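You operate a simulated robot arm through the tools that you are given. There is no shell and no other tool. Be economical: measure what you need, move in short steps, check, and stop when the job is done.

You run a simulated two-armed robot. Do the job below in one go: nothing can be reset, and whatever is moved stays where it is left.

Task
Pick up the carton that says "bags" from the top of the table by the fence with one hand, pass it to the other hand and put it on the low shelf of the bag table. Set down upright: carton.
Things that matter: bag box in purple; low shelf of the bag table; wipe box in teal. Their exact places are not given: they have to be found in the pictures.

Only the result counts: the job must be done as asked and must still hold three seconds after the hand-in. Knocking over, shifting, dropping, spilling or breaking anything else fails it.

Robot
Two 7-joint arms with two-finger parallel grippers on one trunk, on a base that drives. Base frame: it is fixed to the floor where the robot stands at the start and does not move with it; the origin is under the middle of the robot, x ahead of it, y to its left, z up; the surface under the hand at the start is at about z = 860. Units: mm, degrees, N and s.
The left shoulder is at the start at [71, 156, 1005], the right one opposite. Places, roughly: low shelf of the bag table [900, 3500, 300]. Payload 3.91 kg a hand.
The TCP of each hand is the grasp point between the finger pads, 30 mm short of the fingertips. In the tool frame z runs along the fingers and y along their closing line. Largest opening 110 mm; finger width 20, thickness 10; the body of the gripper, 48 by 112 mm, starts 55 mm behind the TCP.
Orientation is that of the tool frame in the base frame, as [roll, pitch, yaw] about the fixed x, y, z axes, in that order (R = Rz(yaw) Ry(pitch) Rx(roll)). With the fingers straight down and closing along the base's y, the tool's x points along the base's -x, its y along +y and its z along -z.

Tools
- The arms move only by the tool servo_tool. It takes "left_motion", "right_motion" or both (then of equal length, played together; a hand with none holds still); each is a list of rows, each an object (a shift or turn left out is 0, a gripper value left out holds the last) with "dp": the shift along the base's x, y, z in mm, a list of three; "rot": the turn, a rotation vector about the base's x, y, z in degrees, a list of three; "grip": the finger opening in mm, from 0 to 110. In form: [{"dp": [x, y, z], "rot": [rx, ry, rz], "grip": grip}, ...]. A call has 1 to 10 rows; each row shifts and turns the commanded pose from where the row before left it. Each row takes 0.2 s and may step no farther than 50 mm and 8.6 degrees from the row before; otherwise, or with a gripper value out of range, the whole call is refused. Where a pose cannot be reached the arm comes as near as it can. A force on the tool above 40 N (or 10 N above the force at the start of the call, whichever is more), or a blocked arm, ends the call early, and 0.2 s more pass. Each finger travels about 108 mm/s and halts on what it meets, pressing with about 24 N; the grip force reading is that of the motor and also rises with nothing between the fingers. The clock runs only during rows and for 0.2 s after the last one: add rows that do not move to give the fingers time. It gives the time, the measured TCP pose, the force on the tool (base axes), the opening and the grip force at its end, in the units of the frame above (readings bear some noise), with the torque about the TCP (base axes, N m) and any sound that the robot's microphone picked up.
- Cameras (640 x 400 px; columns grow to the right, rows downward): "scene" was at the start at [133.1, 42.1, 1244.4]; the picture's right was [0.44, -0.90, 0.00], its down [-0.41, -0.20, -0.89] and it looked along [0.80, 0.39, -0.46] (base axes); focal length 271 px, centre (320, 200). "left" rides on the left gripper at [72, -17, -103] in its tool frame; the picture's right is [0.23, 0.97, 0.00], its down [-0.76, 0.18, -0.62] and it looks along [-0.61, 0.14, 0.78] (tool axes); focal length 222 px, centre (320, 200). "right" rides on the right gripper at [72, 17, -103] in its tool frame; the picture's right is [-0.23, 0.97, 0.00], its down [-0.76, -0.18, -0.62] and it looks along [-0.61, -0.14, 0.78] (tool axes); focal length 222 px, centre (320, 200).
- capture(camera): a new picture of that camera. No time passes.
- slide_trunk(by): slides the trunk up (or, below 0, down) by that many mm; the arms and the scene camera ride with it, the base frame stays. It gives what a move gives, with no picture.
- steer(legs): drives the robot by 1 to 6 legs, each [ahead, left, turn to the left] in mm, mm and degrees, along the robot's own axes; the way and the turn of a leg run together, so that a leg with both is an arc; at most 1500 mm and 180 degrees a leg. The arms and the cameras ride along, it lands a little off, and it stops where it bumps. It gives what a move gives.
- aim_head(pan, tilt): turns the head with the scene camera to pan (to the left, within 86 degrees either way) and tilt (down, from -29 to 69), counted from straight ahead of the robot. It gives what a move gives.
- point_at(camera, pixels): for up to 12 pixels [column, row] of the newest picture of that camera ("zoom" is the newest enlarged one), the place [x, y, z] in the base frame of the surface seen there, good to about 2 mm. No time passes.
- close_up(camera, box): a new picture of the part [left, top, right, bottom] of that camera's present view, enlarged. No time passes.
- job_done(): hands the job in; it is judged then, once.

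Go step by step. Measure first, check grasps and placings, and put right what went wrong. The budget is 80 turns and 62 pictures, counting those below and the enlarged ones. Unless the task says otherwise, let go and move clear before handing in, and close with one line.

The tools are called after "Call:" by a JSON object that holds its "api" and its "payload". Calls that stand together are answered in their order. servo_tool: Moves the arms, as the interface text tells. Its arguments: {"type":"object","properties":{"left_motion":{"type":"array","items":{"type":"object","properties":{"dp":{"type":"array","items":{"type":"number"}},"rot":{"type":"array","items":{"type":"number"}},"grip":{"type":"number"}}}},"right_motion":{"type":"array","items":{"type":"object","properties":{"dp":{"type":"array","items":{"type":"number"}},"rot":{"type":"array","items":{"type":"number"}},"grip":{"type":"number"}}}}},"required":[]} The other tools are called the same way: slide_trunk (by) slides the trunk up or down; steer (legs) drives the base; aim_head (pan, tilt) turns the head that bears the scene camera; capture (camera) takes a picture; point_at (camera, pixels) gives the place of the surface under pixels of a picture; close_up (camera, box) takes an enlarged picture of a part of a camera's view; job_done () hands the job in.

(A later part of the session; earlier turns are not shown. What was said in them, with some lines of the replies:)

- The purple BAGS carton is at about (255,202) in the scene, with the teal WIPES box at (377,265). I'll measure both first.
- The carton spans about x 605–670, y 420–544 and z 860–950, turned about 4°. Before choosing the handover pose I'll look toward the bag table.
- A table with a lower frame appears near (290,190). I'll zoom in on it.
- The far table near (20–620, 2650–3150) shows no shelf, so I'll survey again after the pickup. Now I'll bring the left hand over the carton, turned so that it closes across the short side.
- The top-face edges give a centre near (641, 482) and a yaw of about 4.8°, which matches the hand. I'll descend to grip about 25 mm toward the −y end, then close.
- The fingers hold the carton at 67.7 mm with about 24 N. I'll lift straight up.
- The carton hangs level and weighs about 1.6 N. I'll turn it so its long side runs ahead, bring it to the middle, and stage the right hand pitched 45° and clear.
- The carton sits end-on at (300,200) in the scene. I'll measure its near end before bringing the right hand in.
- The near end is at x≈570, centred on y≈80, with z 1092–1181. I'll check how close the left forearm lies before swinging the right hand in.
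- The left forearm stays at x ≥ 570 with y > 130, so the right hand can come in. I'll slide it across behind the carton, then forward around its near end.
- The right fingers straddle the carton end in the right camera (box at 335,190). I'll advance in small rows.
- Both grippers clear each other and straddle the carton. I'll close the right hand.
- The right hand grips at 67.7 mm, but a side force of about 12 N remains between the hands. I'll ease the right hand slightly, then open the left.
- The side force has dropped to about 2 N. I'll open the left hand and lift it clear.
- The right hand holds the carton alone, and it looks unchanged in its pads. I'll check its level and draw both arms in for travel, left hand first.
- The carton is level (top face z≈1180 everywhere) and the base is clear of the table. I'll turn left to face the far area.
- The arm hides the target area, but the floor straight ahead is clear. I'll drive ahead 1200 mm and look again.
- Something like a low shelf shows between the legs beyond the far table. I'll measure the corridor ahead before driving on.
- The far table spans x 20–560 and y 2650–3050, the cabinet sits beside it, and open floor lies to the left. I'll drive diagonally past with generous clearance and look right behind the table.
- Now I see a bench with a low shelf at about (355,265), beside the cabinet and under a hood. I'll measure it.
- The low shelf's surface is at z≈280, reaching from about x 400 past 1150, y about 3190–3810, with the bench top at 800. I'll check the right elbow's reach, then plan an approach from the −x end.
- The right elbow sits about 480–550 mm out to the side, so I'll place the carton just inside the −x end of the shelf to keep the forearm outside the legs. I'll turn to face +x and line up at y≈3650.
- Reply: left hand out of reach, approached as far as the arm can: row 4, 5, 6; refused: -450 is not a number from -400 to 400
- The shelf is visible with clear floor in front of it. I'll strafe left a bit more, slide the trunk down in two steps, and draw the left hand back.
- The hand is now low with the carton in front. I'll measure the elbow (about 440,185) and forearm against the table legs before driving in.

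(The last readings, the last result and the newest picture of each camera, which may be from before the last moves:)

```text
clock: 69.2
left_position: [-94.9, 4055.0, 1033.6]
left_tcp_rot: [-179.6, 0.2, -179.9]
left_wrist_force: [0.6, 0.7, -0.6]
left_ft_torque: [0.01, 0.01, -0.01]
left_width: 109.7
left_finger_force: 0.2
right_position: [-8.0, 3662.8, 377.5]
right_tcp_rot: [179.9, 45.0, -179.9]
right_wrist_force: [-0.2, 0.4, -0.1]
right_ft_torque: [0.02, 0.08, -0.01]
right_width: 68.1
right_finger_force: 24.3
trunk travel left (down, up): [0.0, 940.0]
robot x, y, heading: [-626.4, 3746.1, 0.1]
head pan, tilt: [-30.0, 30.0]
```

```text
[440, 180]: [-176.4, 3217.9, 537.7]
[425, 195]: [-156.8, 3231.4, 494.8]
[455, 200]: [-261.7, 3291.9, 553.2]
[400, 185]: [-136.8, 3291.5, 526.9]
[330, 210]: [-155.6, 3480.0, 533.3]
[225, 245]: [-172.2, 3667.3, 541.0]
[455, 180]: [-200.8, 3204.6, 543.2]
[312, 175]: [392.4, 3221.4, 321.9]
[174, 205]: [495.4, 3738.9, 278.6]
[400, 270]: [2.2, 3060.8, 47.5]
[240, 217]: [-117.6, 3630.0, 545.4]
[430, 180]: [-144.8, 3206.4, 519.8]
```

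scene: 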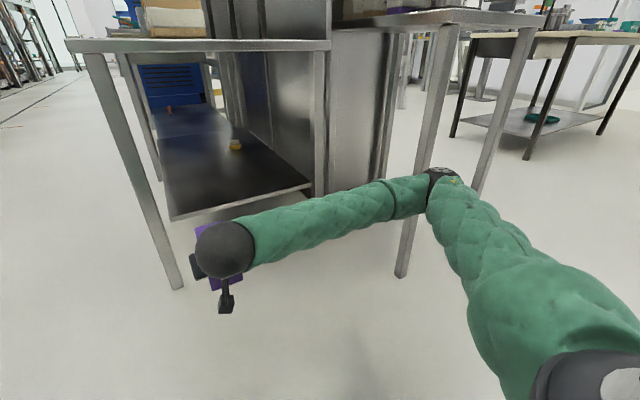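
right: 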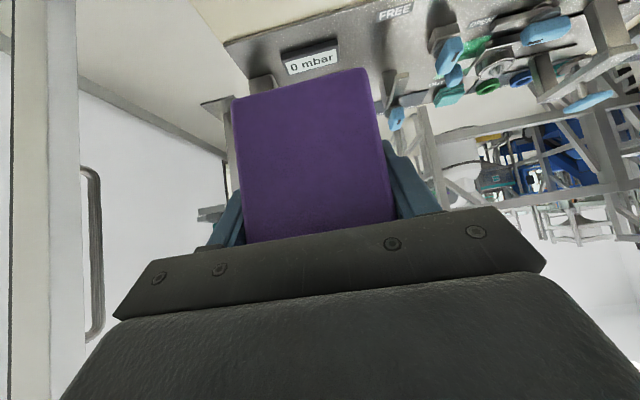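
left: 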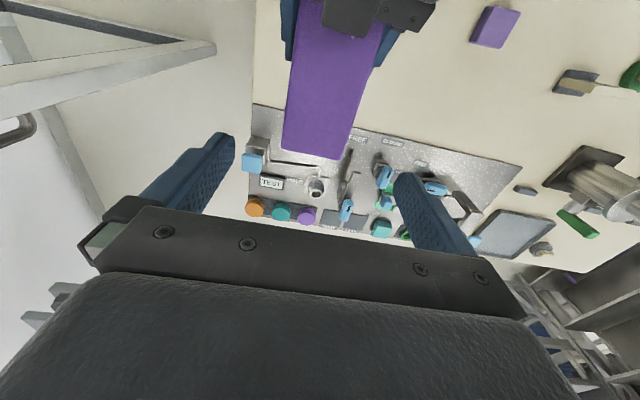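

The forearm lies sideways at x≈−120, so driving in now would bring it against the bench leg at (390, 3220). I'll extend the hand 200 mm forward so the wrist leads the elbow, then check again.

Call:
{"api": "servo_tool", "payload": {"right_motion": [{"dp": [25, -3, 0]}, {"dp": [25, -3, 0]}, {"dp": [25, -3, 0]}, {"dp": [25, -3, 0]}, {"dp": [25, -3, 0]}, {"dp": [25, -3, 0]}, {"dp": [25, -3, 0]}, {"dp": [25, -3, 0]}]}}

Call:
{"api": "capture", "payload": {"camera": "scene"}}

```text
clock: 71.0
left_position: [-94.5, 4055.0, 1033.3]
left_tcp_rot: [-179.6, 0.4, -179.9]
left_wrist_force: [0.3, 0.1, 0.3]
left_ft_torque: [0.01, 0.04, 0.03]
left_width: 109.8
left_finger_force: 0.1
right_position: [192.2, 3639.2, 376.3]
right_tcp_rot: [180.0, 44.8, -179.9]
right_wrist_force: [0.1, -0.7, 0.1]
right_ft_torque: [0.0, 0.08, -0.01]
right_width: 67.9
right_finger_force: 24.1
trunk travel left (down, up): [0.0, 940.0]
robot x, y, heading: [-626.7, 3743.8, 0.2]
head pan, tilt: [-30.0, 30.0]
```

```text
36 pictures are left
```

scene: 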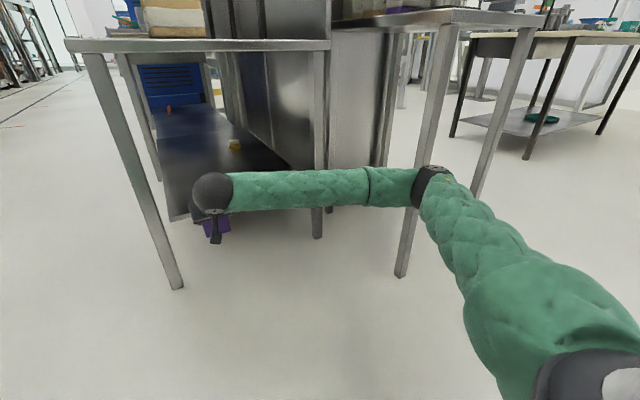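

Call:
{"api": "point_at", "payload": {"camera": "scene", "pixels": [[430, 178], [415, 190], [400, 172], [340, 175], [280, 175], [210, 180], [225, 178], [410, 172], [445, 180], [360, 205]]}}

```text
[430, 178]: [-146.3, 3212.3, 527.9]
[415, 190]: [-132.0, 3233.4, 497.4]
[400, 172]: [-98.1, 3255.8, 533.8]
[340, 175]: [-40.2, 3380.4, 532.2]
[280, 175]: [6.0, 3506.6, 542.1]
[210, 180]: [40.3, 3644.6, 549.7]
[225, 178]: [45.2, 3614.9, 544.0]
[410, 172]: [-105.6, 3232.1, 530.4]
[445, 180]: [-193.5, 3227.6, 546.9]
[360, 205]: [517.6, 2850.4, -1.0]
```

The elbow's front stayed at x≈−100 while the TCP is now at 192. Driving 340 mm puts the TCP at about 532, with the elbow well short of the leg, so I'll drive in.

Call:
{"api": "steer", "payload": {"legs": [[340, 0, 0]]}}

Call:
{"api": "capture", "payload": {"camera": "scene"}}

Call:
{"api": "capture", "payload": {"camera": "right"}}

```text
clock: 73.2
left_position: [245.2, 4057.3, 1034.2]
left_tcp_rot: [-179.7, 0.3, -179.8]
left_wrist_force: [-0.4, 0.0, 0.1]
left_ft_torque: [-0.01, -0.03, 0.02]
left_width: 110.1
left_finger_force: 0.0
right_position: [532.2, 3640.9, 376.4]
right_tcp_rot: [180.0, 44.8, -179.8]
right_wrist_force: [0.5, 0.2, 0.1]
right_ft_torque: [0.03, 0.1, 0.0]
right_width: 67.8
right_finger_force: 23.9
trunk travel left (down, up): [0.0, 940.0]
robot x, y, heading: [-288.3, 3744.3, -0.1]
head pan, tilt: [-30.0, 30.0]
```

```text
35 pictures are left
```

scene: 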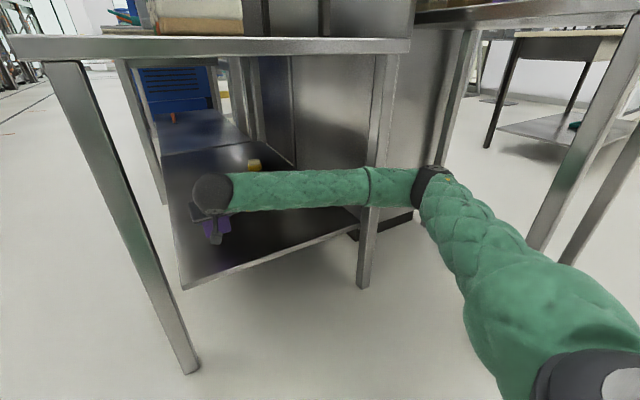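

```text
34 pictures are left
```

right: 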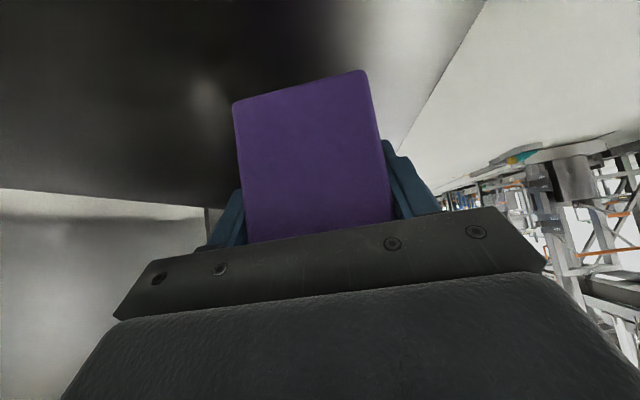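

The carton hovers over the shelf, and in the right camera the shelf edge runs at (440,75). I'll measure the shelf height and the carton's bottom corners before lowering.

Call:
{"api": "point_at", "payload": {"camera": "right", "pixels": [[240, 106], [360, 74], [250, 80], [350, 50], [410, 90], [425, 80], [250, 235], [385, 215], [470, 20], [215, 100]]}}

```text
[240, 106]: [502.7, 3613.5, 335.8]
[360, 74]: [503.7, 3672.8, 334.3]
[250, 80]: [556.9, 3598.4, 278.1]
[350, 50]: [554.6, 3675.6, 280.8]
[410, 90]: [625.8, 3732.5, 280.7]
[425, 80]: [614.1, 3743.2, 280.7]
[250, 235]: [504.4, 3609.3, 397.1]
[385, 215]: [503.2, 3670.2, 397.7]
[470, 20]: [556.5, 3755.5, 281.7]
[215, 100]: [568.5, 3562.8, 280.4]
```

The shelf is at z≈280 and the carton's bottom is about 49–50 mm above it, with 75 mm to the side edge. I'll lower slowly.

Call:
{"api": "servo_tool", "payload": {"right_motion": [{"dp": [0, 0, -15]}, {"dp": [0, 0, -15]}, {"dp": [0, 0, -10]}, {"dp": [0, 0, -4]}, {"dp": [0, 0, -2]}, {}]}}

Call:
{"api": "close_up", "payload": {"camera": "right", "box": [200, 20, 440, 170]}}

```text
clock: 74.6
left_position: [245.4, 4057.2, 1032.9]
left_tcp_rot: [-179.6, 0.2, -179.7]
left_wrist_force: [0.3, 0.3, 0.4]
left_ft_torque: [-0.03, -0.01, 0.01]
left_width: 110.3
left_finger_force: 0.0
right_position: [532.1, 3640.9, 329.7]
right_tcp_rot: [-180.0, 44.9, -179.8]
right_wrist_force: [-0.2, 0.3, -0.3]
right_ft_torque: [-0.01, 0.05, -0.01]
right_width: 68.0
right_finger_force: 24.1
trunk travel left (down, up): [0.0, 940.0]
robot x, y, heading: [-286.1, 3746.8, 0.1]
head pan, tilt: [-30.0, 30.0]
```

```text
2.67 times, centred on (320, 95) of right
```

zoom: 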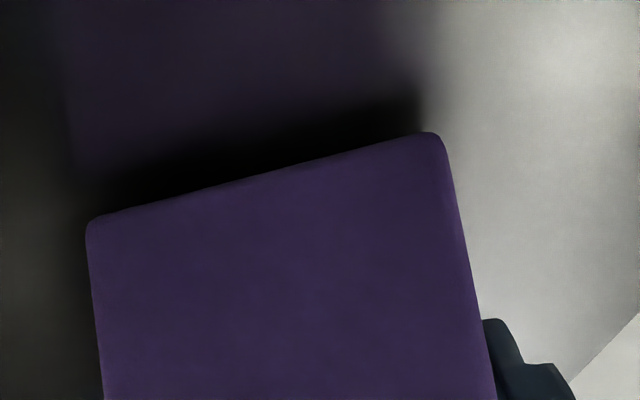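

The carton is nearly touching, with no contact force yet. I'll go down in 1 mm steps and watch the force.

Call:
{"api": "servo_tool", "payload": {"right_motion": [{"dp": [0, 0, -1]}, {"dp": [0, 0, -1]}, {}]}}

Call:
{"api": "servo_tool", "payload": {"right_motion": [{"dp": [0, 0, -1]}, {}]}}

```text
clock: 75.4
left_position: [245.5, 4057.0, 1033.8]
left_tcp_rot: [-179.7, 0.3, -179.9]
left_wrist_force: [1.0, 1.2, -0.2]
left_ft_torque: [0.0, 0.0, -0.02]
left_width: 110.0
left_finger_force: 0.1
right_position: [532.8, 3640.1, 328.1]
right_tcp_rot: [-180.0, 44.8, -179.8]
right_wrist_force: [-0.1, 0.5, -0.5]
right_ft_torque: [-0.01, 0.09, 0.03]
right_width: 68.0
right_finger_force: 23.7
trunk travel left (down, up): [0.0, 940.0]
robot x, y, heading: [-288.1, 3744.9, 0.3]
head pan, tilt: [-30.0, 30.0]
```

```text
clock: 76.0
left_position: [245.4, 4057.0, 1034.3]
left_tcp_rot: [-179.7, 0.3, -179.8]
left_wrist_force: [0.4, -0.9, 0.0]
left_ft_torque: [0.0, 0.03, -0.03]
left_width: 110.0
left_finger_force: 0.1
right_position: [533.2, 3641.8, 327.5]
right_tcp_rot: [180.0, 45.0, -179.9]
right_wrist_force: [-0.2, 0.0, 0.7]
right_ft_torque: [0.0, -0.07, 0.05]
right_width: 68.0
right_finger_force: 24.1
trunk travel left (down, up): [0.0, 940.0]
robot x, y, heading: [-287.5, 3742.5, 0.3]
head pan, tilt: [-30.0, 30.0]
```

The torque about y flipped sign, which hints at first contact. One more small step.

Call:
{"api": "servo_tool", "payload": {"right_motion": [{"dp": [0, 0, -0.7]}, {}]}}

```text
clock: 76.6
left_position: [246.5, 4057.1, 1033.8]
left_tcp_rot: [-179.7, 0.3, -179.7]
left_wrist_force: [-0.4, 0.1, 0.3]
left_ft_torque: [0.01, 0.0, -0.01]
left_width: 109.8
left_finger_force: 0.2
right_position: [531.7, 3641.5, 327.1]
right_tcp_rot: [179.9, 45.1, -179.8]
right_wrist_force: [1.8, 0.5, 4.1]
right_ft_torque: [-0.02, -0.63, 0.09]
right_width: 67.8
right_finger_force: 24.0
trunk travel left (down, up): [0.0, 940.0]
robot x, y, heading: [-288.6, 3744.8, 0.3]
head pan, tilt: [-30.0, 30.0]
```

The carton rests on the shelf with about 4 N upward. I'll open fully and back out along the finger direction.

Call:
{"api": "servo_tool", "payload": {"right_motion": [{"grip": 110}, {"grip": 110}, {"grip": 110}, {}, {"dp": [-15, 0, 15]}, {"dp": [-20, 0, 20]}, {"dp": [-25, 0, 20]}, {"dp": [-30, 0, 15]}, {"dp": [-30, 0, 0]}]}}

Call:
{"api": "capture", "payload": {"camera": "right"}}

```text
clock: 78.6
left_position: [245.2, 4055.8, 1034.0]
left_tcp_rot: [-179.7, 0.3, -179.7]
left_wrist_force: [0.2, 0.1, 0.0]
left_ft_torque: [0.0, 0.0, 0.03]
left_width: 109.7
left_finger_force: 0.1
right_position: [411.6, 3641.9, 398.1]
right_tcp_rot: [-179.9, 45.0, -179.8]
right_wrist_force: [-0.2, 0.3, -0.9]
right_ft_torque: [-0.02, -0.01, 0.01]
right_width: 109.9
right_finger_force: 0.1
trunk travel left (down, up): [0.0, 940.0]
robot x, y, heading: [-286.1, 3744.4, 0.3]
head pan, tilt: [-30.0, 30.0]
```

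```text
32 pictures are left
```

right: 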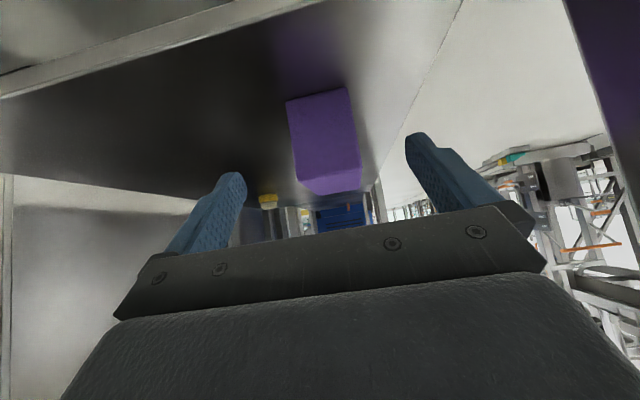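

The carton stands upright and alone on the shelf (325,140), and the fingers are free of it. I'll back the base straight out and check the final state.

Call:
{"api": "steer", "payload": {"legs": [[-350, 0, 0]]}}

Call:
{"api": "aim_head", "payload": {"pan": -10, "tilt": 25}}

Call:
{"api": "capture", "payload": {"camera": "scene"}}

Call:
{"api": "point_at", "payload": {"camera": "right", "pixels": [[320, 190]]}}

```text
clock: 80.9
left_position: [-106.5, 4055.3, 1033.9]
left_tcp_rot: [-179.7, 0.3, -179.9]
left_wrist_force: [-1.0, -1.2, -0.3]
left_ft_torque: [0.04, 0.0, -0.02]
left_width: 110.0
left_finger_force: 0.0
right_position: [62.5, 3639.6, 397.2]
right_tcp_rot: [179.9, 44.9, -179.8]
right_wrist_force: [1.2, 0.4, 0.2]
right_ft_torque: [0.0, 0.02, 0.02]
right_width: 109.8
right_finger_force: 0.0
trunk travel left (down, up): [0.0, 940.0]
robot x, y, heading: [-638.7, 3741.4, 0.3]
head pan, tilt: [-30.0, 30.0]
```

```text
clock: 81.7
left_position: [-104.9, 4056.5, 1034.2]
left_tcp_rot: [-179.7, 0.3, -179.9]
left_wrist_force: [-0.2, 0.0, -0.1]
left_ft_torque: [0.0, 0.07, 0.0]
left_width: 109.8
left_finger_force: 0.1
right_position: [61.9, 3640.6, 397.3]
right_tcp_rot: [179.9, 45.0, -179.8]
right_wrist_force: [-0.4, -0.2, 0.2]
right_ft_torque: [0.0, -0.01, -0.02]
right_width: 110.0
right_finger_force: 0.0
trunk travel left (down, up): [0.0, 940.0]
robot x, y, heading: [-637.3, 3741.5, 0.4]
head pan, tilt: [-10.0, 25.0]
```

```text
31 pictures are left
```

scene: 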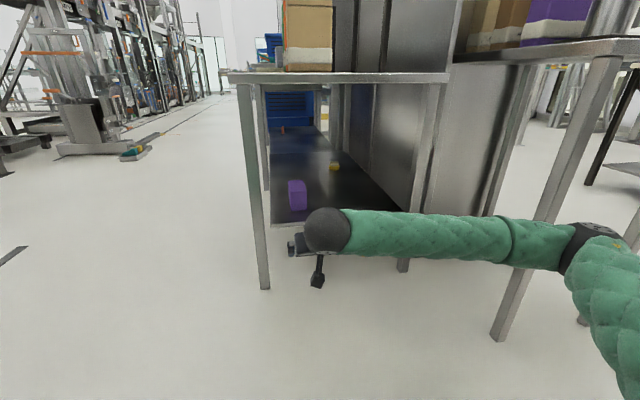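

```text
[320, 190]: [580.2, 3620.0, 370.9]
```

The carton stands upright on the low shelf at (297,193), with its top at z≈371, and both hands are empty and clear. I'll hand in.

Call:
{"api": "job_done", "payload": {}}

```text
The job is handed in.
```

The "bags" carton was picked up with the left hand, passed to the right, and now stands upright on the low shelf of the bag table; I saw nothing else moved.
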